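You operate a simulated robot arm through the tools that you are given. There is no shell and no other tool. Be economical: measure what you need, move in short steps, check, and stop when the job is done.

You run a simulated two-armed robot. Do the job below in one go: nothing can be reset, and whatever is moved stays where it is left.

JOB
Tighten the white trap's nut, box it and strap the carton with the yellow strap.
Fine: one hand holds the trap still while the other turns the nut to TIGHT; trap standing in the carton, both flaps shut, yellow strap over them, gauge in the green, no dent. Set down upright: white trap.

Only the result counts: the job must be done as asked and must still hold three seconds after the hand-in. Knocking over, shifting, dropping, spilling or breaking anything else fails it.

ROBOT AND FRAMES
Two 7-joint arms with two-finger parallel grippers on one trunk, on a base that drives. Base frame: it is fixed to the floor where the robot stands at the start and does not move with it; the origin is under the middle of the robot, x ahead of it, y to its left, z up. Lengths are in m, angles in degrees, forces in N, time in s.
The left shoulder is at the start at [0.06, 0.144, 0.901], the right one opposite. With the tool pointing down near the work surface each hand reaches from about 0.3 to 0.72 m from the robot's upright axis, wherever it stands, measured 20 degrees to its own side. Places, roughly: black lever on the yellow post [0.6, 0.2, 1.1]; carton [0.7, 0.5, 0.9]; flap one [0.7, 0.8, 1.1]; flap two [0.7, 0.3, 1.1]; gauge on the yellow post [0.6, 0.2, 0.9]; middle of the carton [0.7, 0.5, 1]; nut of the white trap by the cartons [0.5, -0.2, 1]. Payload 1.57 kg a hand.
Tool frame (each hand has its own): the origin (TCP) lies between the finger pads and is the grasp point; the fingertips stand 0.03 m ahead of it; z points along the fingers, y is the line along which they close. Largest opening 0.11 m; finger width 0.024, thickness 0.012; the body of the gripper, 0.048 by 0.112 m, starts 0.078 m behind the TCP.
Orientation is that of the tool frame in the base frame, as a unit quaternion [x, y, z, w]. With the fingers straight down and closing along the base's y, the tool's x points along the base's -x, its y along +y and its z along -z.

CONTROLS
- The arms move only by the tool send_rows. It takes "left_motion", "right_motion" or both (then of equal length, played together; a hand with none holds still); each is text: rows parted by semicolons, each of 6 numbers parted by spaces: the shift along the tool's x, y, z in units of 20 mm (1.0 is 20 mm), then the turn, a rotation vector about the tool's x, y, z in units of 4 degrees (1.0 is 4 degrees). In form: tx ty tz rx ry rz; .... A call has 1 to 8 rows; each row shifts and turns the commanded pose from where the row before left it, along the tool's axes as they then stand. "left_grip" and "right_grip" are, for a hand that has rows, the opening in per cent of the stroke, from 0 (shut) to 100 (fully open), set as the call begins (left out, the last holds). A call with a number of a shift or a turn outside -1 to 1 is refused whole. Rows are played at 5 a second. More than 0.05 m and 8.6 degrees between two rows, or a gripper value outside its range, and nothing of the call is played. A pose out of reach is approached as far as the arm can. The call stops where the force on the tool passes 50 N (or 10 N more than at its start, if that is more) or the arm is blocked; 0.2 s more then pass. The fingers move at their own pace (about 0.045 m/s each) and stop on an object; they squeeze with about 43 N. The grip force told is the motor's: it shows also when the fingers shut on nothing. Time passes only in rows, and 0.2 s behind the last, so rows that do not move let the fingers close. The reply holds the time, the measured pose of the TCP, the force on the tool along the base axes, the opening and the grip force, in the units named above and with some noise, with the torque about the TCP (base axes, N m) and any sound that the robot's microphone picked up.
- Cameras (640 x 400 px; columns grow to the right, rows downward): "scene" is now at [0.0518, 0.0238, 1.5228]; the picture's right is [0.26, -0.96, 0.00], its down [-0.61, -0.17, -0.77] and it looks along [0.74, 0.20, -0.64] (base axes); focal length 248 px, centre (320, 200). "left" rides on the left gripper at [0.07, -0.016, -0.141] in its tool frame; the picture's right is [0.23, 0.97, 0.00], its down [-0.86, 0.20, -0.48] and it looks along [-0.47, 0.11, 0.88] (tool axes); focal length 222 px, centre (320, 200). "right" rides on the right gripper at [0.07, 0.016, -0.141] in its tool frame; the picture's right is [-0.23, 0.97, 0.00], its down [-0.86, -0.20, -0.48] and it looks along [-0.47, -0.11, 0.88] (tool axes); focal length 222 px, centre (320, 200). There is no depth. A picture from a camera that has moved, and an enlarged one, comes with that camera's place and axes in the base frame and with its lens.
- get_image(camera): a new picture of that camera. It takes no simulated time.
- move_column(by): slides the trunk up (or, below 0, down) by that many m; the arms and the scene camera ride with it, the base frame stays. It gives what a move gives, with no picture.
- roll_base(legs): drives the robot by 1 to 6 legs, each [ahead, left, turn to the left] in m, m and degrees, along the robot's own axes; the way and the turn of a leg run together, so that a leg with both is an arc; at most 1.5 m and 180 degrees a leg. The arms and the cameras ride along, it lands a little off, and it stops where it bumps. It gives what a move gives.
- turn_head(pan, tilt): turns the head with the scene camera to pan (to the left, within 86 degrees either way) and tilt (down, from -29 to 69), counted from straight ahead of the robot. It gives what a move gives.
- zoom(camera, box): a new picture of the part [left, top, right, bottom] of that camera's present view, enlarged. It takes no simulated time.
- close_job(): hands the job in; it is judged then, once.

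Go step by step. Nothing tells you exact positions but the pictures and the camera data: compare them with the known pose of the tool, close in by small moves and look again before you grip or let go. The budget is 120 turns and 88 pictures, counting those below and the enlarged ones. Unless the task says otherwise, let go and move clear before handing in, and close with one line.

The tools are called after "Request:" by a JSON object that holds its "api" and its "payload". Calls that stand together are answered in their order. send_rows: Moves the arms, as the interface text tells. Its arguments: {"type":"object","properties":{"left_motion":{"type":"string"},"left_grip":{"type":"number"},"right_motion":{"type":"string"},"right_grip":{"type":"number"}},"required":[]} The other tools are called the same way: move_column (by) slides the trunk up or down; roll_base (legs) drives the base; turn_head (pan, tilt) turns the head that bears the scene camera; get_image (camera) takes a picture; zoom (camera, box) takes an enlarged picture of a part of a camera's view; close_job () hands the job in.

At the start:

```text
t: 0.0
left_position: [0.2846, 0.3618, 0.9998]
left_tool_rot: [0.001, 1.0, 0.001, 0.0]
left_contact_force: [0.1, 0.1, 0.1]
left_ft_torque: [0.0, 0.01, -0.01]
left_finger_gap: 0.1096
left_finger_force: 0.0
right_position: [0.3894, 0.0061, 1.0004]
right_tool_rot: [0.0, 1.0, 0.0, 0.0]
right_contact_force: [0.5, 0.2, -0.8]
right_ft_torque: [0.01, -0.02, 0.03]
right_finger_gap: 0.11
right_finger_force: 0.0
trunk travel left (down, up): [-0.5, 0.09]
robot x, y, heading: [-0.0015, -0.0001, 0.1]
head pan, tilt: [15.3, 39.5]
```

scene: 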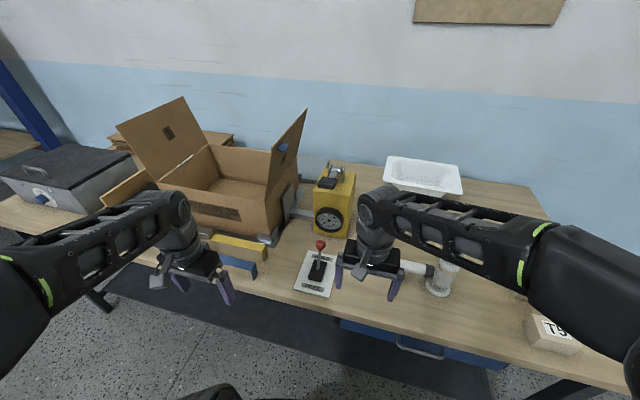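
right: 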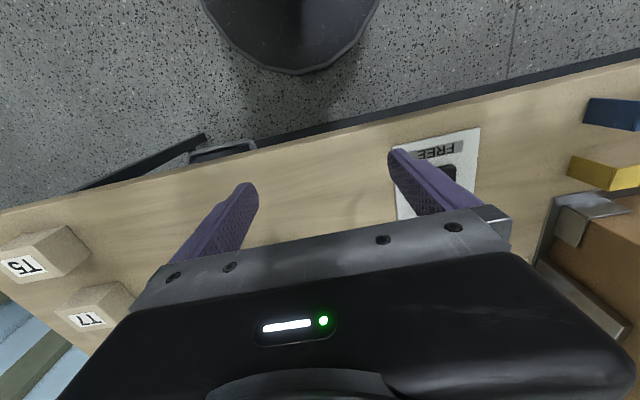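
left: 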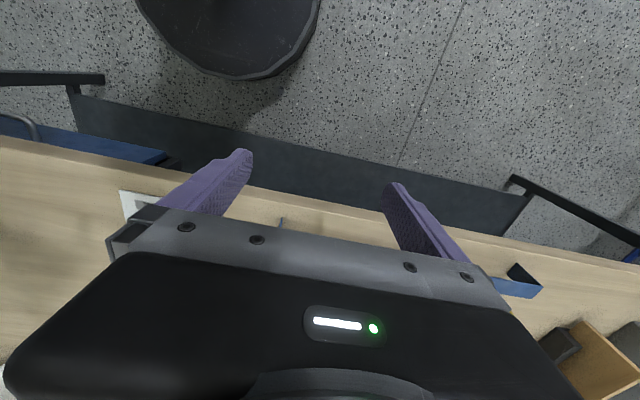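

I see the carton left, a yellow post with a gauge and lever, a FREE-labelled joystick, and a white trap on the right partly behind the right arm. I will look closer at these first.

Request:
{"api": "zoom", "payload": {"camera": "scene", "box": [280, 140, 480, 310]}}

Request:
{"api": "zoom", "payload": {"camera": "scene", "box": [90, 90, 370, 290]}}

Request:
{"api": "turn_head", "payload": {"pan": -25, "tilt": 40}}

Request:
{"api": "get_image", "payload": {"camera": "scene"}}

```text
2.35 times, centred on (380, 225) of scene
camera zoom: at [0.0518, 0.0238, 1.5228], right [0.26, -0.96, 0.0], down [-0.61, -0.17, -0.77], along [0.74, 0.2, -0.64], focal length 584 px, centre (179, 141)
```

zoom: 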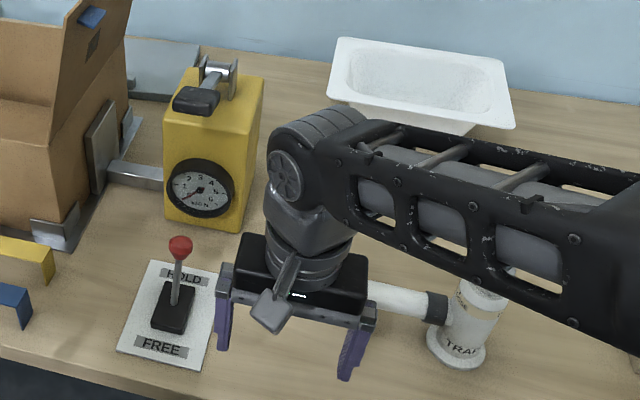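

```text
2.00 times, centred on (230, 190) of scene
camera zoom: at [0.0518, 0.0238, 1.5228], right [0.26, -0.96, 0.0], down [-0.61, -0.17, -0.77], along [0.74, 0.2, -0.64], focal length 497 px, centre (500, 220)
```

zoom: 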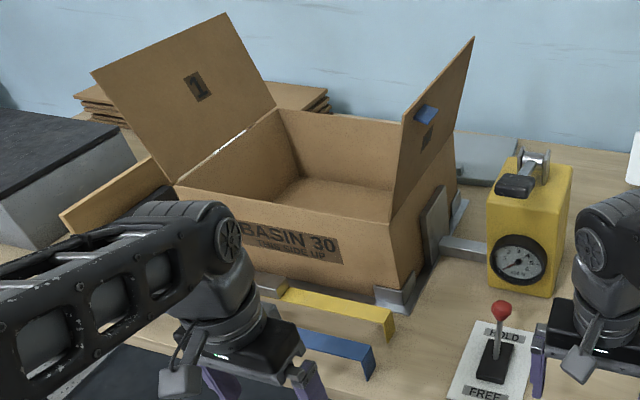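

```text
t: 1.1
left_position: [0.284, 0.3632, 0.9996]
left_tool_rot: [0.0, 1.0, 0.001, 0.0]
left_contact_force: [0.4, 0.1, 0.7]
left_ft_torque: [0.01, 0.01, -0.03]
left_finger_gap: 0.1101
left_finger_force: 0.1
right_position: [0.3901, 0.0064, 1.0004]
right_tool_rot: [-0.001, 1.0, 0.0, 0.0]
right_contact_force: [-0.3, 0.2, -0.4]
right_ft_torque: [-0.01, 0.01, -0.03]
right_finger_gap: 0.11
right_finger_force: 0.1
trunk travel left (down, up): [-0.5, 0.09]
robot x, y, heading: [0.0019, 0.0038, -0.1]
head pan, tilt: [-25.0, 40.0]
```

```text
82 pictures are left
camera scene: at [0.0466, -0.0346, 1.522], right [-0.42, -0.91, 0.0], down [-0.58, 0.27, -0.77], along [0.69, -0.32, -0.64], focal length 248 px, centre (320, 200)
```

scene: 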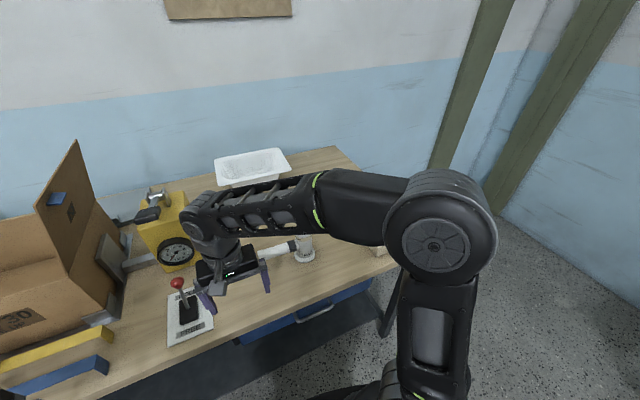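

The right arm hides the trap. I move it up and to the right to see the trap and the nut.

Request:
{"api": "send_rows", "payload": {"right_motion": "0 0 -1 0 0 0;0 0 -1 0 0 0;0 0 -1 0 0 0;0 0 -1 0 0 0;1 0 -1 0 0 0;1 0 -1 0 0 0;1 0 -1 0 0 0;1 0 0 0 0 0"}}

Request:
{"api": "send_rows", "payload": {"right_motion": "0.5 -1 0 0 0 0;0 -1 0 0 0 0;0 -1 0 0 0 0;0 -1 0 0 0 0;0 -1 0 0 0 0;0 -1 0 0 0 0;0 -1 0 0 0 0;0 -1 0 0 0 0"}}

Request:
{"api": "send_rows", "payload": {"right_motion": "0 -1 0 0 0 0;0 -1 0 0 0 0;0 -1 0 0 0 0;0 -1 0 0 0 0;0 -1 0 0 0 0;0 -1 0 0 0 0;0 -1 0 0 0 0;0 -1 0 0 0 0"}}

Request:
{"api": "get_image", "payload": {"camera": "scene"}}

```text
t: 2.9
left_position: [0.284, 0.3617, 0.9995]
left_tool_rot: [0.0, 1.0, 0.0, 0.0]
left_contact_force: [-0.2, -0.7, 0.9]
left_ft_torque: [0.02, 0.03, 0.0]
left_finger_gap: 0.11
left_finger_force: 0.1
right_position: [0.3409, 0.0041, 1.0984]
right_tool_rot: [0.001, 1.0, 0.001, 0.0]
right_contact_force: [-0.2, 0.1, 0.7]
right_ft_torque: [0.01, -0.02, 0.01]
right_finger_gap: 0.1101
right_finger_force: 0.0
right hand out of reach, approached as far as the arm can: row 5, 6, 7
trunk travel left (down, up): [-0.5, 0.09]
robot x, y, heading: [-0.0011, -0.0009, -0.1]
head pan, tilt: [-25.0, 40.0]
```

```text
t: 4.7
left_position: [0.2851, 0.3639, 1.0002]
left_tool_rot: [0.0, 1.0, 0.001, -0.001]
left_contact_force: [-0.2, 0.5, 0.7]
left_ft_torque: [0.0, -0.02, 0.02]
left_finger_gap: 0.1099
left_finger_force: 0.1
right_position: [0.3367, -0.1679, 1.0922]
right_tool_rot: [-0.001, 1.0, -0.001, -0.001]
right_contact_force: [1.0, 0.7, 0.5]
right_ft_torque: [0.02, -0.01, -0.02]
right_finger_gap: 0.11
right_finger_force: 0.0
right hand out of reach, approached as far as the arm can: row 5
trunk travel left (down, up): [-0.5, 0.09]
robot x, y, heading: [-0.001, 0.0028, -0.0]
head pan, tilt: [-25.0, 40.0]
```

```text
t: 6.5
left_position: [0.2862, 0.3612, 0.9999]
left_tool_rot: [0.0, 1.0, 0.0, 0.0]
left_contact_force: [-0.1, 0.3, 0.3]
left_ft_torque: [-0.02, 0.0, -0.01]
left_finger_gap: 0.1103
left_finger_force: 0.1
right_position: [0.3375, -0.3298, 1.0951]
right_tool_rot: [0.0, 1.0, 0.0, 0.0]
right_contact_force: [0.4, -0.3, -0.2]
right_ft_torque: [0.0, 0.02, 0.04]
right_finger_gap: 0.1104
right_finger_force: 0.0
trunk travel left (down, up): [-0.5, 0.09]
robot x, y, heading: [-0.0047, 0.0013, 0.2]
head pan, tilt: [-25.0, 40.0]
```

```text
81 pictures are left
camera scene: at [0.0466, -0.0351, 1.522], right [-0.42, -0.91, 0.0], down [-0.58, 0.27, -0.77], along [0.69, -0.32, -0.64], focal length 248 px, centre (320, 200)
```

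scene: 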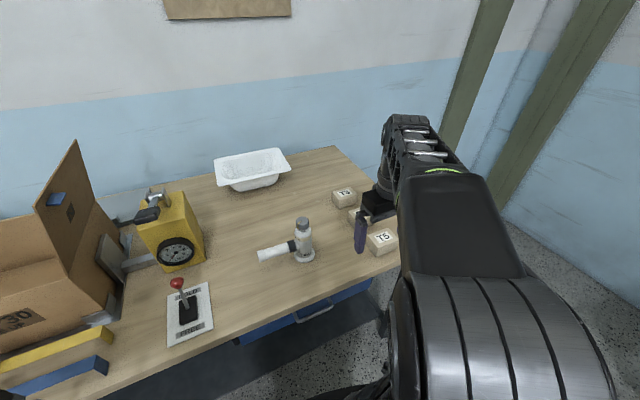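

Request:
{"api": "zoom", "payload": {"camera": "scene", "box": [240, 190, 340, 280]}}

Request:
{"api": "zoom", "payload": {"camera": "scene", "box": [110, 170, 240, 350]}}

Request:
{"api": "turn_head", "payload": {"pan": 35, "tilt": 35}}

Request:
{"api": "get_image", "payload": {"camera": "scene"}}

```text
4.44 times, centred on (290, 235) of scene
camera zoom: at [0.0466, -0.0351, 1.522], right [-0.42, -0.91, 0.0], down [-0.58, 0.27, -0.77], along [0.69, -0.32, -0.64], focal length 1104 px, centre (453, 44)
```

zoom: 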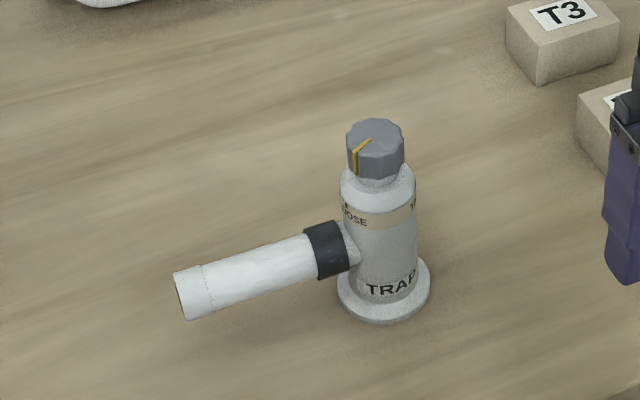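

```text
2.22 times, centred on (175, 260) of scene
camera zoom: at [0.0466, -0.0351, 1.522], right [-0.42, -0.91, 0.0], down [-0.58, 0.27, -0.77], along [0.69, -0.32, -0.64], focal length 552 px, centre (642, 67)
```

zoom: 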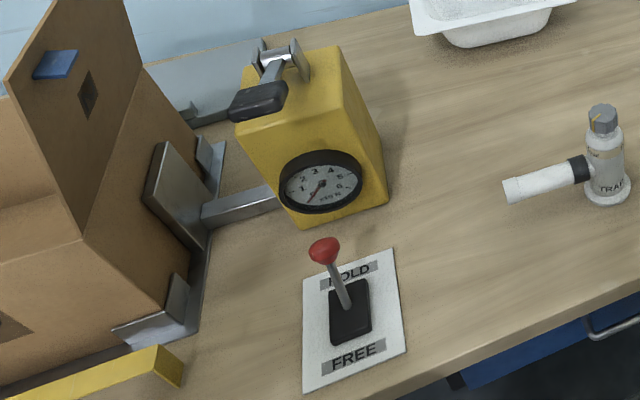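

```text
t: 7.8
left_position: [0.2861, 0.3628, 0.9993]
left_tool_rot: [0.0, 1.0, 0.001, 0.0]
left_contact_force: [0.5, 0.4, -0.3]
left_ft_torque: [0.03, 0.05, -0.02]
left_finger_gap: 0.1102
left_finger_force: 0.0
right_position: [0.3372, -0.3275, 1.0961]
right_tool_rot: [0.0, 1.0, -0.001, 0.0]
right_contact_force: [0.2, -0.2, -0.2]
right_ft_torque: [0.01, -0.02, 0.0]
right_finger_gap: 0.1103
right_finger_force: 0.1
trunk travel left (down, up): [-0.5, 0.09]
robot x, y, heading: [-0.001, -0.0004, 0.1]
head pan, tilt: [35.0, 35.0]
```

```text
78 pictures are left
camera scene: at [0.0416, 0.0517, 1.5296], right [0.57, -0.82, 0.0], down [-0.47, -0.33, -0.82], along [0.67, 0.47, -0.57], focal length 248 px, centre (320, 200)
```

scene: 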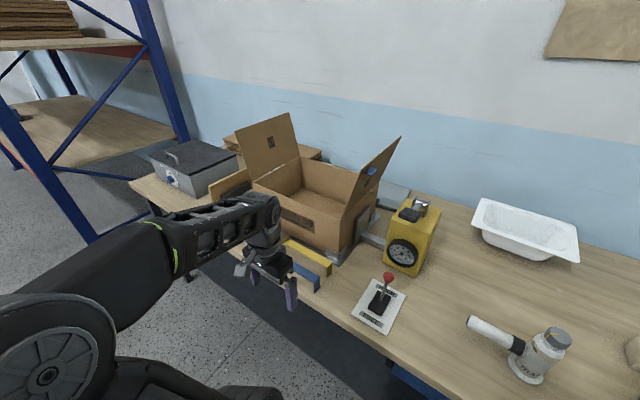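

The trap stands near (0.53, -0.20), its nut at about z 1.0 with an orange mark and LOOSE/TIGHT labels below. I look at it closely and at the carton, straps and post from this head pose.

Request:
{"api": "zoom", "payload": {"camera": "scene", "box": [500, 315, 590, 390]}}

Request:
{"api": "zoom", "payload": {"camera": "scene", "box": [200, 100, 480, 330]}}

Request:
{"api": "roll_base", "payload": {"legs": [[0, -0.17, 0]]}}

Request:
{"api": "turn_head", "payload": {"pan": 0, "tilt": 45}}

Request:
{"api": "get_image", "payload": {"camera": "scene"}}

```text
5.33 times, centred on (545, 352) of scene
camera zoom: at [0.0416, 0.0517, 1.5296], right [0.57, -0.82, 0.0], down [-0.47, -0.33, -0.82], along [0.67, 0.47, -0.57], focal length 1324 px, centre (-880, -613)
```

zoom: 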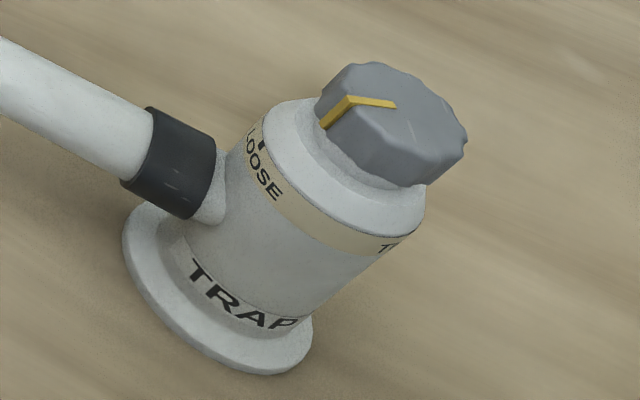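

```text
1.74 times, centred on (340, 215) of scene
camera zoom: at [0.0416, 0.0517, 1.5296], right [0.57, -0.82, 0.0], down [-0.47, -0.33, -0.82], along [0.67, 0.47, -0.57], focal length 432 px, centre (285, 174)
```

zoom: 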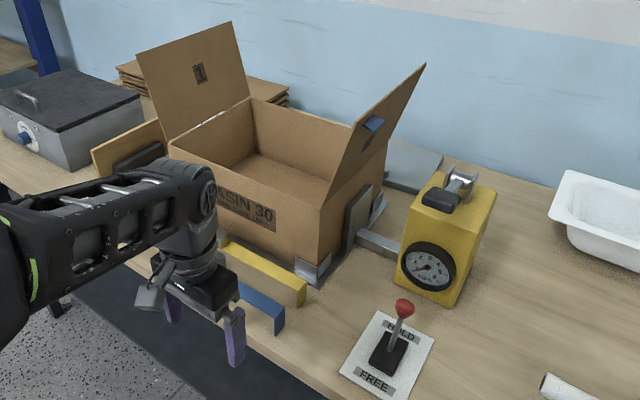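

```text
t: 9.2
left_position: [0.2861, 0.192, 1.0009]
left_tool_rot: [0.002, 1.0, 0.001, 0.001]
left_contact_force: [-0.2, -0.2, 0.1]
left_ft_torque: [0.01, -0.01, 0.03]
left_finger_gap: 0.1102
left_finger_force: 0.1
right_position: [0.3362, -0.4992, 1.0943]
right_tool_rot: [0.002, 1.0, 0.001, 0.001]
right_contact_force: [0.1, -0.1, 1.1]
right_ft_torque: [0.0, 0.01, 0.0]
right_finger_gap: 0.1099
right_finger_force: 0.2
trunk travel left (down, up): [-0.5, 0.09]
robot x, y, heading: [-0.0018, -0.1723, -0.2]
head pan, tilt: [35.0, 35.0]
```

```text
t: 10.2
left_position: [0.2865, 0.1945, 0.9995]
left_tool_rot: [0.002, 1.0, 0.0, 0.001]
left_contact_force: [-0.3, -0.6, -0.2]
left_ft_torque: [-0.03, 0.01, 0.0]
left_finger_gap: 0.1101
left_finger_force: 0.0
right_position: [0.3374, -0.4982, 1.0954]
right_tool_rot: [0.002, 1.0, 0.0, 0.0]
right_contact_force: [0.3, 0.2, -0.3]
right_ft_torque: [0.0, 0.01, 0.01]
right_finger_gap: 0.1099
right_finger_force: 0.0
trunk travel left (down, up): [-0.5, 0.09]
robot x, y, heading: [-0.0023, -0.1706, -0.2]
head pan, tilt: [0.0, 45.0]
```

```text
75 pictures are left
camera scene: at [0.0504, -0.1674, 1.5148], right [0.0, -1.0, 0.0], down [-0.71, 0.0, -0.71], along [0.71, 0.0, -0.71], focal length 248 px, centre (320, 200)
```

scene: 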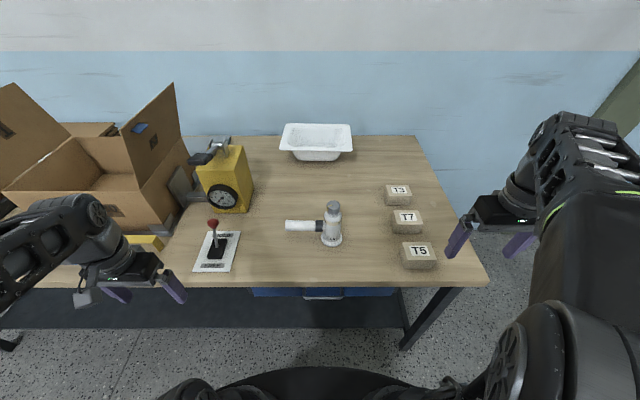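

Request:
{"api": "zoom", "payload": {"camera": "scene", "box": [276, 192, 356, 252]}}

```text
6.67 times, centred on (316, 222) of scene
camera zoom: at [0.0504, -0.1674, 1.5148], right [0.0, -1.0, 0.0], down [-0.71, 0.0, -0.71], along [0.71, 0.0, -0.71], focal length 1655 px, centre (347, 53)
```

zoom: 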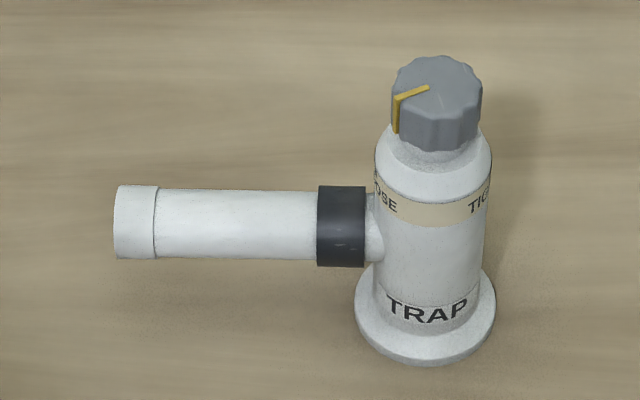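

Trap is at (0.532, -0.205), nut spans z 0.993–1.013, diameter 38 mm; the side tube runs along +y at z 0.922 from y -0.154 to -0.061. I turn the left hand +90° (to grip the tube from above) and the right hand -90° (start pose for turning clockwise, and a side view).

Request:
{"api": "send_rows", "payload": {"left_motion": "0 0 0 0 0 1;0 0 0 0 0 1;0 0 0 0 0 1;0 0 0 0 0 1;0 0 0 0 0 1;0 0 0 0 0 1;0 0 0 0 0 1;0 0 0 0 0 1", "right_motion": "0 0 0 0 0 -1;0 0 0 0 0 -1;0 0 0 0 0 -1;0 0 0 0 0 -1;0 0 0 0 0 -1;0 0 0 0 0 -1;0 0 0 0 0 -1;0 0 0 0 0 -1"}}

Request:
{"api": "send_rows", "payload": {"left_motion": "0 0 0 0 0 1;0 0 0 0 0 1;0 0 0 0 0 1;0 0 0 0 0 1;0 0 0 0 0 1;0 0 0 0 0 1;0 0 0 0 0 1;0 0 0 0 0 1", "right_motion": "0 0 0 0 0 -1;0 0 0 0 0 -1;0 0 0 0 0 -1;0 0 0 0 0 -1;0 0 0 0 0 -1;0 0 0 0 0 -1;0 0 0 0 0 -1;0 0 0 0 0 -1"}}

Request:
{"api": "send_rows", "payload": {"left_motion": "0 0 0 0 0 1;0 0 0 0 0 1;0 0 0 0 0 1;0 0 0 0 0 1;0 0 0 0 0 1;0 0 0 0 0 1;0 0 0 0 0 0.5;0 0 0 0 0 0", "right_motion": "0 0 0 0 0 -1;0 0 0 0 0 -1;0 0 0 0 0 -1;0 0 0 0 0 -1;0 0 0 0 0 -1;0 0 0 0 0 -1;0 0 0 0 0 -0.5;0 0 0 0 0 0"}}

```text
t: 12.0
left_position: [0.2858, 0.1929, 0.9999]
left_tool_rot: [0.278, 0.961, 0.0, 0.0]
left_contact_force: [-0.2, 0.1, -0.5]
left_ft_torque: [0.02, 0.08, 0.0]
left_finger_gap: 0.1102
left_finger_force: 0.1
right_position: [0.336, -0.5003, 1.0945]
right_tool_rot: [-0.275, 0.962, 0.0, 0.0]
right_contact_force: [0.5, 0.0, -0.5]
right_ft_torque: [0.01, -0.01, -0.02]
right_finger_gap: 0.1101
right_finger_force: 0.1
trunk travel left (down, up): [-0.5, 0.09]
robot x, y, heading: [-0.005, -0.1669, -0.3]
head pan, tilt: [0.0, 45.0]
```

```text
t: 13.8
left_position: [0.286, 0.1931, 1.0001]
left_tool_rot: [0.532, 0.847, 0.001, 0.0]
left_contact_force: [-1.2, 0.3, -0.4]
left_ft_torque: [-0.04, -0.02, 0.02]
left_finger_gap: 0.1101
left_finger_force: 0.0
right_position: [0.3363, -0.4975, 1.0959]
right_tool_rot: [-0.529, 0.849, 0.0, 0.0]
right_contact_force: [0.1, 0.3, -0.2]
right_ft_torque: [-0.04, -0.01, 0.02]
right_finger_gap: 0.1101
right_finger_force: 0.1
trunk travel left (down, up): [-0.5, 0.09]
robot x, y, heading: [0.0024, -0.1672, -0.1]
head pan, tilt: [0.0, 45.0]
```

```text
t: 15.6
left_position: [0.2863, 0.1922, 0.9992]
left_tool_rot: [0.708, 0.706, -0.001, 0.0]
left_contact_force: [-0.8, -0.2, 0.0]
left_ft_torque: [-0.02, -0.03, 0.01]
left_finger_gap: 0.1099
left_finger_force: 0.0
right_position: [0.3365, -0.4987, 1.0955]
right_tool_rot: [-0.706, 0.709, -0.001, 0.0]
right_contact_force: [0.8, 0.3, 0.1]
right_ft_torque: [0.02, 0.02, 0.03]
right_finger_gap: 0.1098
right_finger_force: 0.0
trunk travel left (down, up): [-0.5, 0.09]
robot x, y, heading: [-0.0002, -0.166, -0.3]
head pan, tilt: [0.0, 45.0]
```

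Both hands are turned. I bring the right hand over for a side view of the nut labels, and the left hand sideways clear of the joystick toward the tube.

Request:
{"api": "send_rows", "payload": {"left_motion": "-1 0 -0.2 0 0 0;-1 0 -0.2 0 0 0;-1 0 -0.2 0 0 0;-1 0 -0.2 0 0 0;-1 0 -0.2 0 0 0;-1 0 -0.2 0 0 0;-1 0 0 0 0 0;-1 0 0 0 0 0", "right_motion": "0 -1 0 0 0 0;0 -1 0 0 0 0;0 -1 0 0 0 0;0 -1 0 0 0 0;-0.5 -1 0 0 0 0;-0.5 -1 0 0 0 0;-0.5 -1 0 0 0 0;-0.5 -1 0 0 0 0"}}

Request:
{"api": "send_rows", "payload": {"left_motion": "-1 1 0 0 0 0;-1 1 0 0 0 0;-1 1 0 0 0 0;-1 1 0 0 0 0;0 1 0 0 0 0;0 1 0 0 0 0;0 0 0 0 0 0;0 0 0 0 0 0", "right_motion": "0 0 0 0 -1 0;0 0 0 0 -1 0;0 0 0 0 -1 0;0 0 0 0 -1 0;0 0 0 0 -1 0;0 0 0 0 -1 0;0 0 0 0 0 0;0 0 0 0 0 0"}}

Request:
{"api": "get_image", "payload": {"camera": "right"}}

Request:
{"api": "get_image", "payload": {"camera": "scene"}}

```text
t: 17.4
left_position: [0.2844, 0.034, 1.0228]
left_tool_rot: [0.708, 0.706, 0.0, 0.0]
left_contact_force: [-0.2, -0.6, -0.4]
left_ft_torque: [-0.01, 0.03, 0.01]
left_finger_gap: 0.1101
left_finger_force: 0.1
right_position: [0.4663, -0.4751, 1.0886]
right_tool_rot: [-0.706, 0.708, 0.0, 0.0]
right_contact_force: [-0.2, 0.3, 0.2]
right_ft_torque: [0.0, 0.02, 0.0]
right_finger_gap: 0.1098
right_finger_force: 0.1
right hand out of reach, approached as far as the arm can: row 7, 8
trunk travel left (down, up): [-0.5, 0.09]
robot x, y, heading: [-0.0024, -0.1669, -0.2]
head pan, tilt: [0.0, 45.0]
```

```text
t: 19.2
left_position: [0.4076, -0.0451, 1.0237]
left_tool_rot: [0.709, 0.706, -0.001, 0.0]
left_contact_force: [-0.9, -0.7, -0.5]
left_ft_torque: [0.03, -0.01, 0.02]
left_finger_gap: 0.1099
left_finger_force: 0.1
right_position: [0.4826, -0.4831, 1.0812]
right_tool_rot: [-0.702, 0.712, 0.02, 0.03]
right_contact_force: [-0.3, -0.4, 0.8]
right_ft_torque: [-0.04, 0.01, 0.0]
right_finger_gap: 0.11
right_finger_force: 0.0
right hand out of reach, approached as far as the arm can: row 1, 2, 3, 4, 5, 6
trunk travel left (down, up): [-0.5, 0.09]
robot x, y, heading: [0.0001, -0.1654, -0.2]
head pan, tilt: [0.0, 45.0]
```

```text
73 pictures are left
camera right: at [0.464, -0.562, 1.2168], right [-0.97, 0.24, 0.0], down [0.2, 0.82, 0.54], along [0.13, 0.53, -0.84], focal length 222 px, centre (320, 200)
```

right: 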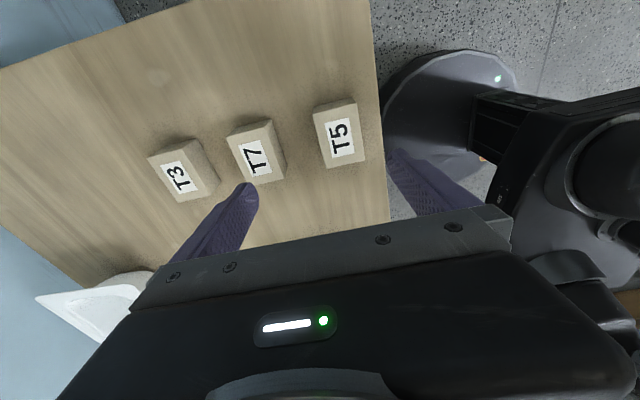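

```text
72 pictures are left
camera scene: at [0.0506, -0.1676, 1.5147], right [0.0, -1.0, 0.0], down [-0.71, 0.0, -0.71], along [0.71, 0.0, -0.71], focal length 248 px, centre (320, 200)
```

scene: 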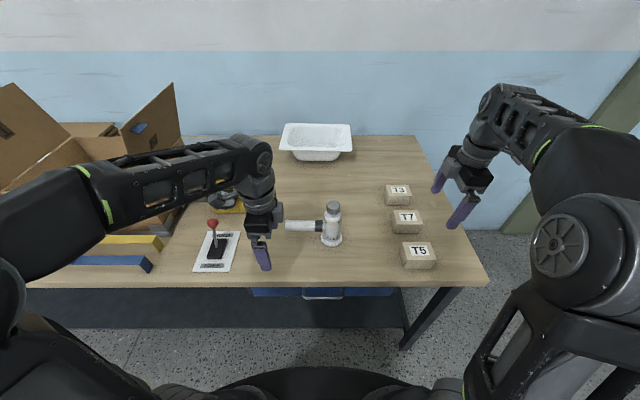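

Request:
{"api": "zoom", "payload": {"camera": "scene", "box": [318, 197, 346, 225]}}

```text
14.29 times, centred on (332, 211) of scene
camera zoom: at [0.0506, -0.1676, 1.5147], right [0.0, -1.0, 0.0], down [-0.71, 0.0, -0.71], along [0.71, 0.0, -0.71], focal length 3547 px, centre (149, 43)
```

zoom: 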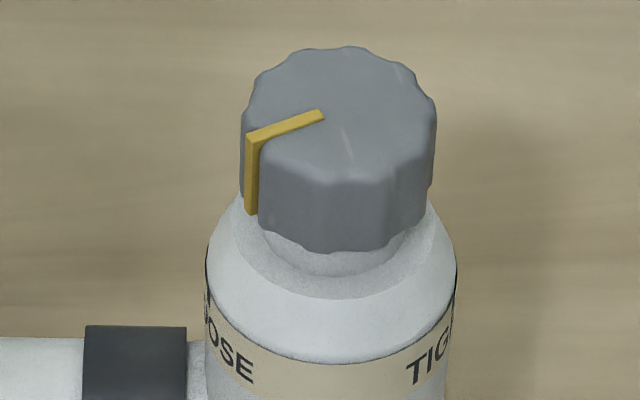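

Ticks sit at each label's centre, the mark being near LOOSE; I will try clockwise. I undo the right hand's tilt and bring the left hand above the tube.

Request:
{"api": "send_rows", "payload": {"left_motion": "-0.4 1 0 0 0 0;-0.4 1 0 0 0 0;-0.4 1 0 0 0 0;-0.4 1 0 0 0 0;-0.4 1 0 0 0 0;-0.3 1 0 0 0 0;0 0.2 0 0 0 0;0 0 0 0 0 0", "right_motion": "0 0 0 0 1 0;0 0 0 0 1 0;0 0 0 0 1 0;0 0 0 0 1 0;0 0 0 0 1 0;0 0 0 0 1 0;-1 0 0 0 0 0;-1 0 0 0 0 0"}}

Request:
{"api": "zoom", "payload": {"camera": "scene", "box": [240, 140, 360, 260]}}

```text
t: 21.0
left_position: [0.5288, -0.0916, 1.023]
left_tool_rot: [0.709, 0.706, 0.0, 0.0]
left_contact_force: [-0.8, 0.2, 0.1]
left_ft_torque: [0.0, -0.02, 0.01]
left_finger_gap: 0.1101
left_finger_force: 0.1
right_position: [0.485, -0.4448, 1.0667]
right_tool_rot: [-0.69, 0.703, -0.127, -0.119]
right_contact_force: [0.0, -0.1, -0.1]
right_ft_torque: [0.01, 0.04, 0.01]
right_finger_gap: 0.1102
right_finger_force: 0.1
trunk travel left (down, up): [-0.5, 0.09]
robot x, y, heading: [-0.0021, -0.169, -0.2]
head pan, tilt: [0.0, 45.0]
```

```text
3.33 times, centred on (300, 200) of scene
camera zoom: at [0.0507, -0.1674, 1.5147], right [0.0, -1.0, 0.0], down [-0.71, 0.0, -0.71], along [0.71, 0.0, -0.71], focal length 828 px, centre (387, 200)
```

zoom: 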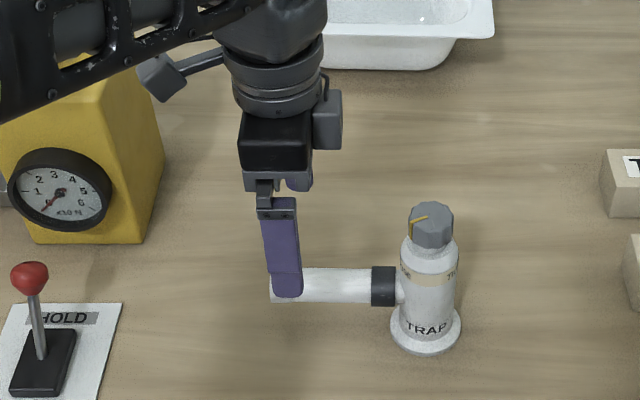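

The left fingers straddle the tube. I lower the left hand 0.1 m and level the right hand.

Request:
{"api": "send_rows", "payload": {"left_motion": "0 0.15 1 0 0 0;0 0 1 0 0 0;0 0 1 0 0 0;0 0 1 0 0 0;0 0 1 0 0 0;0 0 0 0 0 0", "right_motion": "0 0 0 0 -1 0;0 0 0 0 -1 0;0 0 0 0 -1 0;0 0 0 0 -1 0;0 0 0 0 -1 0;0 0 0 0 0 0"}}

Request:
{"api": "zoom", "payload": {"camera": "scene", "box": [240, 140, 360, 260]}}

```text
t: 22.4
left_position: [0.5306, -0.0928, 0.9233]
left_tool_rot: [0.708, 0.706, 0.001, 0.0]
left_contact_force: [0.1, 0.7, 0.4]
left_ft_torque: [-0.03, -0.04, -0.01]
left_finger_gap: 0.1102
left_finger_force: 0.1
right_position: [0.4837, -0.4458, 1.0671]
right_tool_rot: [-0.701, 0.713, -0.005, 0.006]
right_contact_force: [0.4, 0.4, -0.2]
right_ft_torque: [-0.03, 0.03, 0.01]
right_finger_gap: 0.11
right_finger_force: 0.1
trunk travel left (down, up): [-0.5, 0.09]
robot x, y, heading: [0.0008, -0.1684, -0.1]
head pan, tilt: [0.0, 45.0]
```

```text
3.33 times, centred on (300, 200) of scene
camera zoom: at [0.0504, -0.1675, 1.5148], right [0.0, -1.0, 0.0], down [-0.71, 0.0, -0.71], along [0.71, 0.0, -0.71], focal length 828 px, centre (387, 200)
```

zoom: 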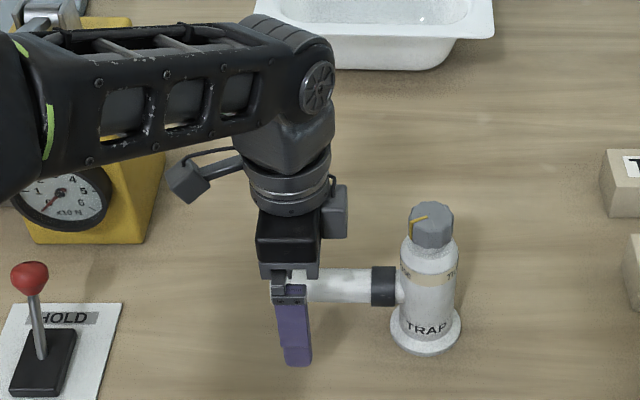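

The fingers are around the tube. I tilt the left hand away from the nut to make room, then close it on the tube.

Request:
{"api": "send_rows", "payload": {"left_motion": "0.5 0 0 0 -1 0;0 0 0 0 -1 0;0 0 0 0 -1 0;0 0 0 0 -1 0;0 0 0 0 -0.5 0;0 0 0 0 0 0"}}

Request:
{"api": "send_rows", "payload": {"left_motion": "0 0 0 0 0 0;0 0 0 0 0 0;0 0 0 0 0 0;0 0 0 0 0 0;0 0 0 0 0 0;0 0 0 0 0 0;0 0 0 0 0 0", "left_grip": 0, "right_motion": "-1 -0.5 0 0 0 0;-1 -0.5 0 0 0 0;-1 -0.5 0 0 0 0;-1 -0.5 0 0 0 0;-1 -0.4 0 0 0 0;-1 0 0 0 0 0;-1 0 0 0 0 0", "right_grip": 60}}

Request:
{"api": "get_image", "payload": {"camera": "scene"}}

```text
t: 23.8
left_position: [0.5332, -0.0844, 0.9235]
left_tool_rot: [0.7, 0.697, -0.111, 0.11]
left_contact_force: [0.9, 0.3, -0.8]
left_ft_torque: [-0.03, -0.01, 0.01]
left_finger_gap: 0.1101
left_finger_force: 0.0
right_position: [0.4841, -0.4466, 1.0676]
right_tool_rot: [-0.702, 0.712, -0.005, 0.006]
right_contact_force: [-0.4, 0.5, 0.0]
right_ft_torque: [-0.01, -0.06, 0.0]
right_finger_gap: 0.11
right_finger_force: 0.1
trunk travel left (down, up): [-0.5, 0.09]
robot x, y, heading: [-0.0003, -0.1633, -0.5]
head pan, tilt: [0.0, 45.0]
```

```text
t: 25.4
left_position: [0.5328, -0.0824, 0.9249]
left_tool_rot: [0.699, 0.698, -0.111, 0.11]
left_contact_force: [-0.4, 1.6, 0.2]
left_ft_torque: [0.08, 0.02, -0.02]
left_finger_gap: 0.031
left_finger_force: 36.4
right_position: [0.5325, -0.3103, 1.0683]
right_tool_rot: [-0.701, 0.713, -0.005, 0.006]
right_contact_force: [-0.2, -0.8, 0.8]
right_ft_torque: [0.0, -0.03, 0.01]
right_finger_gap: 0.0658
right_finger_force: 0.1
trunk travel left (down, up): [-0.5, 0.09]
robot x, y, heading: [-0.0027, -0.1634, 0.1]
head pan, tilt: [0.0, 45.0]
```

```text
68 pictures are left
camera scene: at [0.0506, -0.1672, 1.5147], right [0.0, -1.0, 0.0], down [-0.71, 0.0, -0.71], along [0.71, 0.0, -0.71], focal length 248 px, centre (320, 200)
```

scene: 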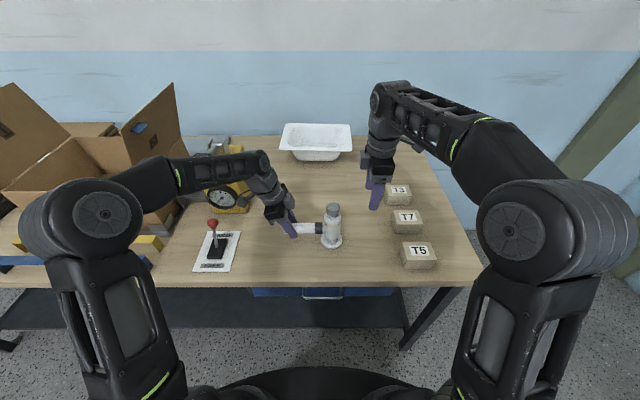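

The tube is gripped (31 mm). The right hand moves over the nut and down around it.

Request:
{"api": "send_rows", "payload": {"right_motion": "-1 0 0 0 0 0;-1 0 0 0 0 0;-1 0 0 0 0 0;-1 0 0 0 0 0;-1 0 0 0 0 0;-0.25 0 0 0 0 0;0 0 0 0 0 0"}}

Request:
{"api": "zoom", "payload": {"camera": "scene", "box": [260, 150, 400, 260]}}

```text
t: 27.0
left_position: [0.5323, -0.0841, 0.924]
left_tool_rot: [0.7, 0.697, -0.111, 0.111]
left_contact_force: [0.5, 0.8, -0.1]
left_ft_torque: [0.07, -0.02, 0.04]
left_finger_gap: 0.031
left_finger_force: 40.3
right_position: [0.5345, -0.2371, 1.0689]
right_tool_rot: [-0.702, 0.712, -0.007, 0.008]
right_contact_force: [-0.5, 0.0, -0.2]
right_ft_torque: [0.01, -0.02, 0.0]
right_finger_gap: 0.066
right_finger_force: 0.2
right hand out of reach, approached as far as the arm can: row 4, 5, 6
trunk travel left (down, up): [-0.5, 0.09]
robot x, y, heading: [-0.0022, -0.1697, -0.3]
head pan, tilt: [0.0, 45.0]
```

```text
3.64 times, centred on (330, 205) of scene
camera zoom: at [0.0506, -0.1676, 1.5147], right [0.0, -1.0, 0.0], down [-0.71, 0.0, -0.71], along [0.71, 0.0, -0.71], focal length 903 px, centre (284, 182)
```

zoom: 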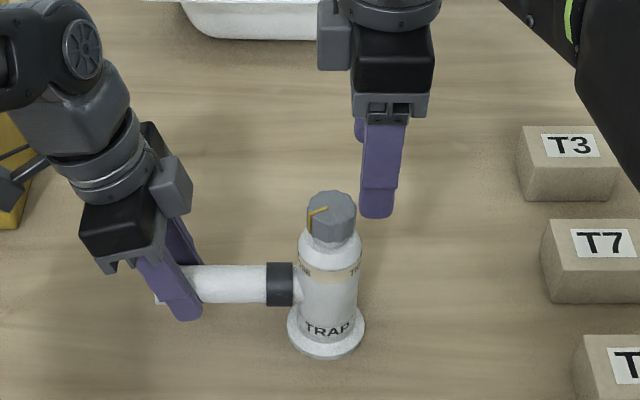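

The right wrist is at a limit at this yaw. I turn it 32° the useful way and finish centring over the nut.

Request:
{"api": "send_rows", "payload": {"right_motion": "0 0 0 0 0 1;0 0 0 0 0 1;0 0 0 0 0 1;0 0 0 0 0 1;0 0 0 0 0 1;0 0 0 0 0 1;0 0 0 0 0 1;0 0 0 0 0 1"}}

Request:
{"api": "send_rows", "payload": {"right_motion": "-0.7 0.5 0 0 0 0;-0.6 0.43 0 0 0 0;0 0 0 0 0 0"}}

Request:
{"api": "zoom", "payload": {"camera": "scene", "box": [260, 150, 400, 260]}}

```text
t: 28.8
left_position: [0.5333, -0.0838, 0.9232]
left_tool_rot: [0.7, 0.697, -0.111, 0.111]
left_contact_force: [0.1, 0.0, 0.8]
left_ft_torque: [0.03, -0.02, -0.01]
left_finger_gap: 0.0307
left_finger_force: 39.9
right_position: [0.5321, -0.2362, 1.0681]
right_tool_rot: [-0.507, 0.862, -0.005, 0.009]
right_contact_force: [-0.6, 0.9, -1.0]
right_ft_torque: [-0.01, -0.01, 0.02]
right_finger_gap: 0.0662
right_finger_force: 0.0
right hand out of reach, approached as far as the arm can: row 1
trunk travel left (down, up): [-0.5, 0.09]
robot x, y, heading: [0.0003, -0.1676, -0.1]
head pan, tilt: [0.0, 45.0]
```

```text
t: 29.6
left_position: [0.5329, -0.0848, 0.9229]
left_tool_rot: [0.699, 0.698, -0.111, 0.11]
left_contact_force: [1.0, -0.4, -0.4]
left_ft_torque: [0.06, -0.05, -0.02]
left_finger_gap: 0.0309
left_finger_force: 39.6
right_position: [0.5307, -0.2128, 1.0679]
right_tool_rot: [-0.508, 0.861, -0.004, 0.012]
right_contact_force: [0.5, -0.1, 0.1]
right_ft_torque: [0.01, -0.02, 0.04]
right_finger_gap: 0.0661
right_finger_force: 0.1
right hand out of reach, approached as far as the arm can: row 2
trunk travel left (down, up): [-0.5, 0.09]
robot x, y, heading: [0.0003, -0.1686, -0.1]
head pan, tilt: [0.0, 45.0]
```

```text
3.64 times, centred on (330, 205) of scene
camera zoom: at [0.0506, -0.1674, 1.5147], right [0.0, -1.0, 0.0], down [-0.71, 0.0, -0.71], along [0.71, 0.0, -0.71], focal length 903 px, centre (284, 182)
```

zoom: 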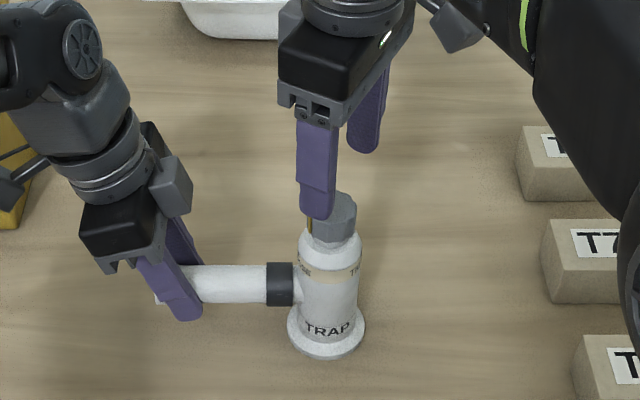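

Request:
{"api": "send_rows", "payload": {"right_motion": "0 0 0 0 0 1;0 0 0 0 0 1;0 0 0 0 0 1;0 0 0 0 0 1;-0.3 0.23 0 0 0 0;0 0 0 0 0 0"}}

```text
t: 31.0
left_position: [0.5327, -0.0833, 0.9245]
left_tool_rot: [0.7, 0.697, -0.111, 0.11]
left_contact_force: [0.3, -1.1, 0.9]
left_ft_torque: [-0.02, 0.01, 0.02]
left_finger_gap: 0.0311
left_finger_force: 40.6
right_position: [0.5299, -0.2122, 1.0672]
right_tool_rot: [-0.383, 0.924, -0.004, 0.01]
right_contact_force: [0.3, -0.3, -1.2]
right_ft_torque: [-0.03, 0.0, 0.03]
right_finger_gap: 0.0661
right_finger_force: 0.0
right hand out of reach, approached as far as the arm can: row 5
trunk travel left (down, up): [-0.5, 0.09]
robot x, y, heading: [0.0039, -0.1698, -0.2]
head pan, tilt: [0.0, 45.0]
```

Request:
{"api": "send_rows", "payload": {"right_motion": "0 0 0.9 0 0 0;-0.3 0.23 0 0 0 0;0 0 0 0 0 0"}}

```text
t: 31.8
left_position: [0.5315, -0.0832, 0.9233]
left_tool_rot: [0.699, 0.697, -0.11, 0.111]
left_contact_force: [0.4, 0.4, 0.8]
left_ft_torque: [0.0, 0.01, 0.02]
left_finger_gap: 0.0308
left_finger_force: 39.5
right_position: [0.5304, -0.2065, 1.0497]
right_tool_rot: [-0.384, 0.923, -0.002, 0.01]
right_contact_force: [0.3, 0.4, -0.3]
right_ft_torque: [0.01, 0.0, 0.0]
right_finger_gap: 0.0659
right_finger_force: 0.1
trunk travel left (down, up): [-0.5, 0.09]
robot x, y, heading: [-0.0002, -0.1708, 0.0]
head pan, tilt: [0.0, 45.0]
```

Lower down it reaches. I descend around the nut and turn back to gain stroke.

Request:
{"api": "send_rows", "payload": {"right_motion": "0 0 0.75 0 0 0;0 0 0.75 0 0 0;0 0 0 0 0 -1;0 0 0 0 0 -1;0 0 0 0 0 -1;0 0 0 0 0 -1;0 0 0 0 0 -1;0 0 0 0 0 -1"}}

Request:
{"api": "zoom", "payload": {"camera": "scene", "box": [260, 150, 400, 260]}}

```text
t: 33.6
left_position: [0.5327, -0.0843, 0.925]
left_tool_rot: [0.7, 0.697, -0.111, 0.111]
left_contact_force: [-0.2, 0.9, 0.7]
left_ft_torque: [0.03, 0.01, 0.03]
left_finger_gap: 0.0308
left_finger_force: 40.0
right_position: [0.5335, -0.2056, 1.0201]
right_tool_rot: [-0.568, 0.823, -0.006, 0.008]
right_contact_force: [0.1, 0.1, 0.1]
right_ft_torque: [-0.04, -0.02, 0.0]
right_finger_gap: 0.066
right_finger_force: 0.1
trunk travel left (down, up): [-0.5, 0.09]
robot x, y, heading: [0.0039, -0.1667, -0.6]
head pan, tilt: [0.0, 45.0]
```

```text
3.64 times, centred on (330, 205) of scene
camera zoom: at [0.0505, -0.1675, 1.5147], right [0.0, -1.0, 0.0], down [-0.71, 0.0, -0.71], along [0.71, 0.0, -0.71], focal length 903 px, centre (284, 182)
```

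zoom: 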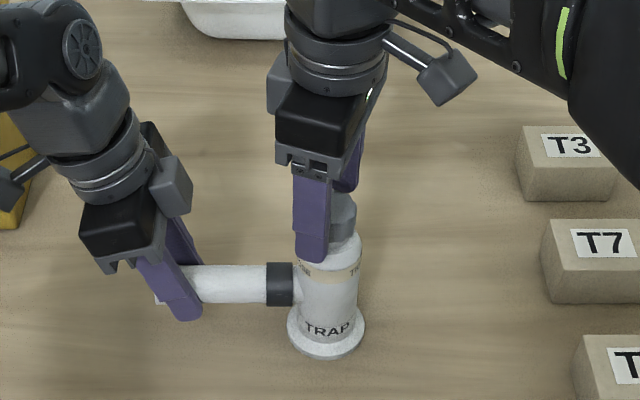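

The fingers straddle the nut with good clearance. I close on it.

Request:
{"api": "send_rows", "payload": {"right_motion": "0 0 0 0 0 0;0 0 0 0 0 0;0 0 0 0 0 0;0 0 0 0 0 0;0 0 0 0 0 0", "right_grip": 0}}

Request:
{"api": "send_rows", "payload": {"right_motion": "0 0 0 0 0 1;0 0 0 0 0 1;0 0 0 0 0 1;0 0 0 0 0 1;0 0 0 0 0 1;0 0 0 0 0 1;0 0 0 0 0 1;0 0 0 0 0 1"}}

Request:
{"api": "zoom", "payload": {"camera": "scene", "box": [260, 150, 400, 260]}}

```text
t: 34.8
left_position: [0.5321, -0.0832, 0.9243]
left_tool_rot: [0.7, 0.697, -0.111, 0.111]
left_contact_force: [-0.1, 0.0, 0.0]
left_ft_torque: [-0.13, -0.12, 0.09]
left_finger_gap: 0.0309
left_finger_force: 39.8
right_position: [0.5313, -0.2058, 1.0194]
right_tool_rot: [-0.567, 0.824, -0.005, 0.009]
right_contact_force: [-0.5, 0.2, 1.3]
right_ft_torque: [0.23, 0.34, -0.03]
right_finger_gap: 0.0361
right_finger_force: 42.4
trunk travel left (down, up): [-0.5, 0.09]
robot x, y, heading: [-0.0003, -0.1672, -0.4]
head pan, tilt: [0.0, 45.0]
```

```text
t: 36.6
left_position: [0.5325, -0.0849, 0.9252]
left_tool_rot: [0.699, 0.697, -0.111, 0.111]
left_contact_force: [-0.4, -0.9, 3.1]
left_ft_torque: [0.02, 0.22, -0.43]
left_finger_gap: 0.0309
left_finger_force: 40.2
right_position: [0.5321, -0.2058, 1.0194]
right_tool_rot: [-0.317, 0.948, -0.002, 0.011]
right_contact_force: [0.5, 0.3, 1.2]
right_ft_torque: [-0.3, -0.07, 0.34]
right_finger_gap: 0.0361
right_finger_force: 42.6
trunk travel left (down, up): [-0.5, 0.09]
robot x, y, heading: [0.0023, -0.1671, -0.0]
head pan, tilt: [0.0, 45.0]
```

```text
3.64 times, centred on (330, 205) of scene
camera zoom: at [0.0503, -0.1675, 1.5147], right [0.0, -1.0, 0.0], down [-0.71, 0.0, -0.71], along [0.71, 0.0, -0.71], focal length 903 px, centre (284, 182)
```

zoom: 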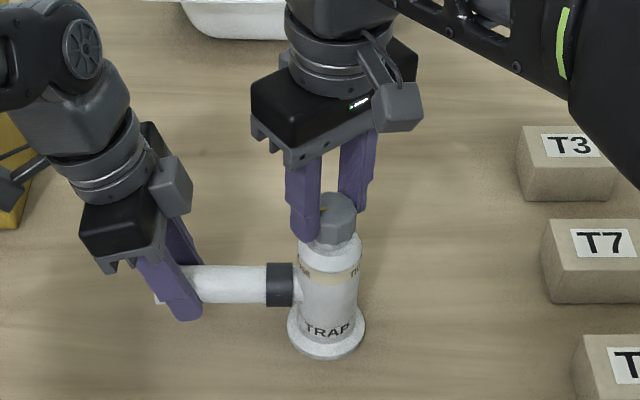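

The nut turned with about 0.34 N m. I continue clockwise.

Request:
{"api": "send_rows", "payload": {"right_motion": "0 0 0 0 0 1;0 0 0 0 0 1;0 0 0 0 0 1;0 0 0 0 0 1;0 0 0 0 0 1;0 0 0 0 0 1;0 0 0 0 0 1;0 0 0 0 0 1"}}

Request:
{"api": "zoom", "payload": {"camera": "scene", "box": [290, 170, 370, 240]}}

```text
t: 38.4
left_position: [0.533, -0.0834, 0.9236]
left_tool_rot: [0.7, 0.697, -0.111, 0.11]
left_contact_force: [-2.2, 5.8, 4.0]
left_ft_torque: [-0.78, 0.03, -1.01]
left_finger_gap: 0.0309
left_finger_force: 40.5
right_position: [0.5342, -0.2062, 1.0193]
right_tool_rot: [-0.043, 0.999, 0.001, 0.011]
right_contact_force: [2.8, -6.0, -2.3]
right_ft_torque: [-0.37, -0.26, 0.75]
right_finger_gap: 0.0361
right_finger_force: 42.4
trunk travel left (down, up): [-0.5, 0.09]
robot x, y, heading: [-0.0031, -0.1683, -0.3]
head pan, tilt: [0.0, 45.0]
```

```text
5.71 times, centred on (330, 205) of scene
camera zoom: at [0.0505, -0.1676, 1.5147], right [0.0, -1.0, 0.0], down [-0.71, 0.0, -0.71], along [0.71, 0.0, -0.71], focal length 1419 px, centre (263, 171)
```

zoom: 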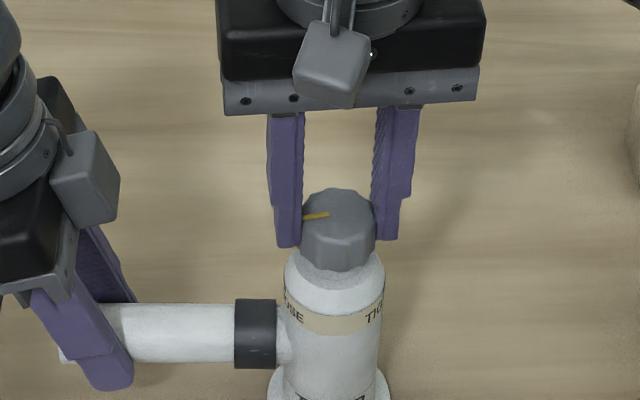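

The mark hardly moved while torque rose to 0.75 N m: the fingers slip, so clockwise seems to be against a stop. I try counter-clockwise 64°.

Request:
{"api": "send_rows", "payload": {"right_motion": "0 0 0 0 0 -1;0 0 0 0 0 -1;0 0 0 0 0 -1;0 0 0 0 0 -1;0 0 0 0 0 -1;0 0 0 0 0 -1;0 0 0 0 0 -1;0 0 0 0 0 -1"}}

Request:
{"api": "zoom", "payload": {"camera": "scene", "box": [290, 170, 370, 240]}}

```text
t: 40.2
left_position: [0.5323, -0.0841, 0.9247]
left_tool_rot: [0.7, 0.697, -0.111, 0.111]
left_contact_force: [-2.7, 1.2, 1.5]
left_ft_torque: [-0.04, -0.02, -0.2]
left_finger_gap: 0.0309
left_finger_force: 40.0
right_position: [0.5323, -0.2051, 1.02]
right_tool_rot: [-0.319, 0.948, -0.002, 0.01]
right_contact_force: [2.6, -1.1, -0.9]
right_ft_torque: [-0.25, -0.14, 0.04]
right_finger_gap: 0.0361
right_finger_force: 43.0
trunk travel left (down, up): [-0.5, 0.09]
robot x, y, heading: [0.0014, -0.171, -0.5]
head pan, tilt: [0.0, 45.0]
```

```text
5.71 times, centred on (330, 205) of scene
camera zoom: at [0.0507, -0.1675, 1.5147], right [0.0, -1.0, 0.0], down [-0.71, 0.0, -0.71], along [0.71, 0.0, -0.71], focal length 1419 px, centre (263, 171)
```

zoom: 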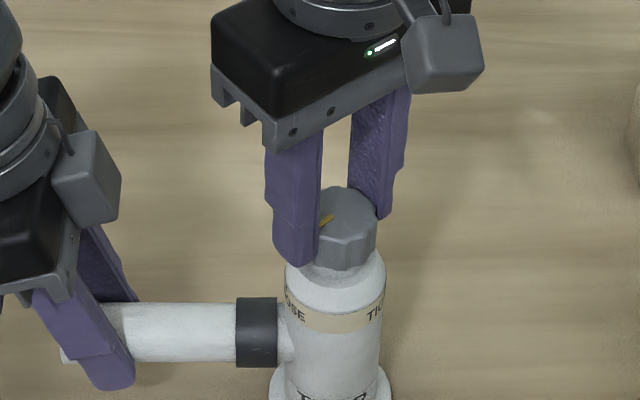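

Counter-clockwise the nut follows freely with the mark heading to the front, toward TIGHT. I release, wind the hand clockwise ~88°, and regrip for one long counter-clockwise stroke.

Request:
{"api": "send_rows", "payload": {"right_motion": "0 0 0 0 0 0;0 0 0 0 0 0;0 0 0 0 0 0;0 0 0 0 0 1;0 0 0 0 0 1;0 0 0 0 0 1;0 0 0 0 0 1;0 0 0 0 0 1", "right_grip": 60}}

Request:
{"api": "send_rows", "payload": {"right_motion": "0 0 0 0 0 1;0 0 0 0 0 1;0 0 0 0 0 1;0 0 0 0 0 1;0 0 0 0 0 1;0 0 0 0 0 1;0 0 0 0 0 1;0 0 0 0 0 1"}}

Request:
{"api": "send_rows", "payload": {"right_motion": "0 0 0 0 0 1;0 0 0 0 0 1;0 0 0 0 0 1;0 0 0 0 0 1;0 0 0 0 0 1;0 0 0 0 0 1;0 0 0 0 0 1;0 0 0 0 0 1"}}

Request:
{"api": "zoom", "payload": {"camera": "scene", "box": [260, 150, 400, 260]}}

```text
t: 42.0
left_position: [0.5333, -0.0835, 0.9248]
left_tool_rot: [0.7, 0.697, -0.111, 0.11]
left_contact_force: [0.3, 0.8, 0.2]
left_ft_torque: [0.19, -0.01, -0.02]
left_finger_gap: 0.0309
left_finger_force: 39.5
right_position: [0.5321, -0.2048, 1.019]
right_tool_rot: [-0.149, 0.989, -0.001, 0.01]
right_contact_force: [0.5, 0.5, 0.2]
right_ft_torque: [0.0, -0.02, -0.03]
right_finger_gap: 0.0662
right_finger_force: 0.1
trunk travel left (down, up): [-0.5, 0.09]
robot x, y, heading: [0.0013, -0.1699, -0.4]
head pan, tilt: [0.0, 45.0]
```

```text
t: 43.8
left_position: [0.5325, -0.0826, 0.9233]
left_tool_rot: [0.699, 0.697, -0.111, 0.111]
left_contact_force: [-0.4, 0.7, -0.3]
left_ft_torque: [0.13, 0.03, -0.06]
left_finger_gap: 0.0308
left_finger_force: 40.2
right_position: [0.5332, -0.2055, 1.018]
right_tool_rot: [0.131, 0.991, 0.002, 0.01]
right_contact_force: [-0.4, 0.0, 1.1]
right_ft_torque: [0.01, -0.01, 0.02]
right_finger_gap: 0.066
right_finger_force: 0.0
trunk travel left (down, up): [-0.5, 0.09]
robot x, y, heading: [-0.0008, -0.1668, -0.1]
head pan, tilt: [0.0, 45.0]
```

```text
t: 45.6
left_position: [0.5324, -0.083, 0.9248]
left_tool_rot: [0.7, 0.697, -0.111, 0.111]
left_contact_force: [0.6, -0.3, 0.0]
left_ft_torque: [0.06, 0.05, -0.03]
left_finger_gap: 0.0308
left_finger_force: 39.4
right_position: [0.5314, -0.2057, 1.0198]
right_tool_rot: [0.399, 0.917, 0.005, 0.009]
right_contact_force: [-0.3, 0.2, -0.2]
right_ft_torque: [0.01, 0.01, 0.02]
right_finger_gap: 0.0662
right_finger_force: 0.0
trunk travel left (down, up): [-0.5, 0.09]
robot x, y, heading: [0.0028, -0.1674, -0.3]
head pan, tilt: [0.0, 45.0]
```

```text
3.64 times, centred on (330, 205) of scene
camera zoom: at [0.0506, -0.1675, 1.5147], right [0.0, -1.0, 0.0], down [-0.71, 0.0, -0.71], along [0.71, 0.0, -0.71], focal length 903 px, centre (284, 182)
```

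zoom: 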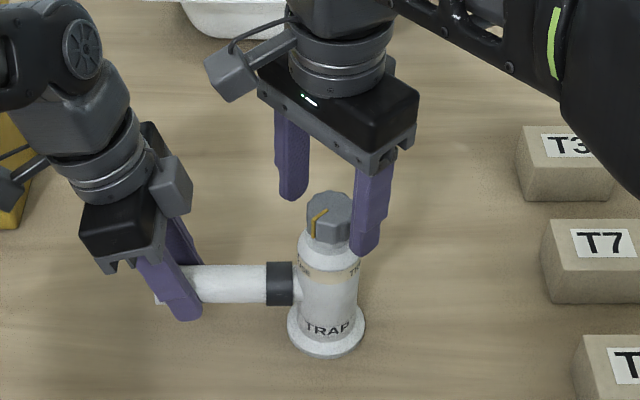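

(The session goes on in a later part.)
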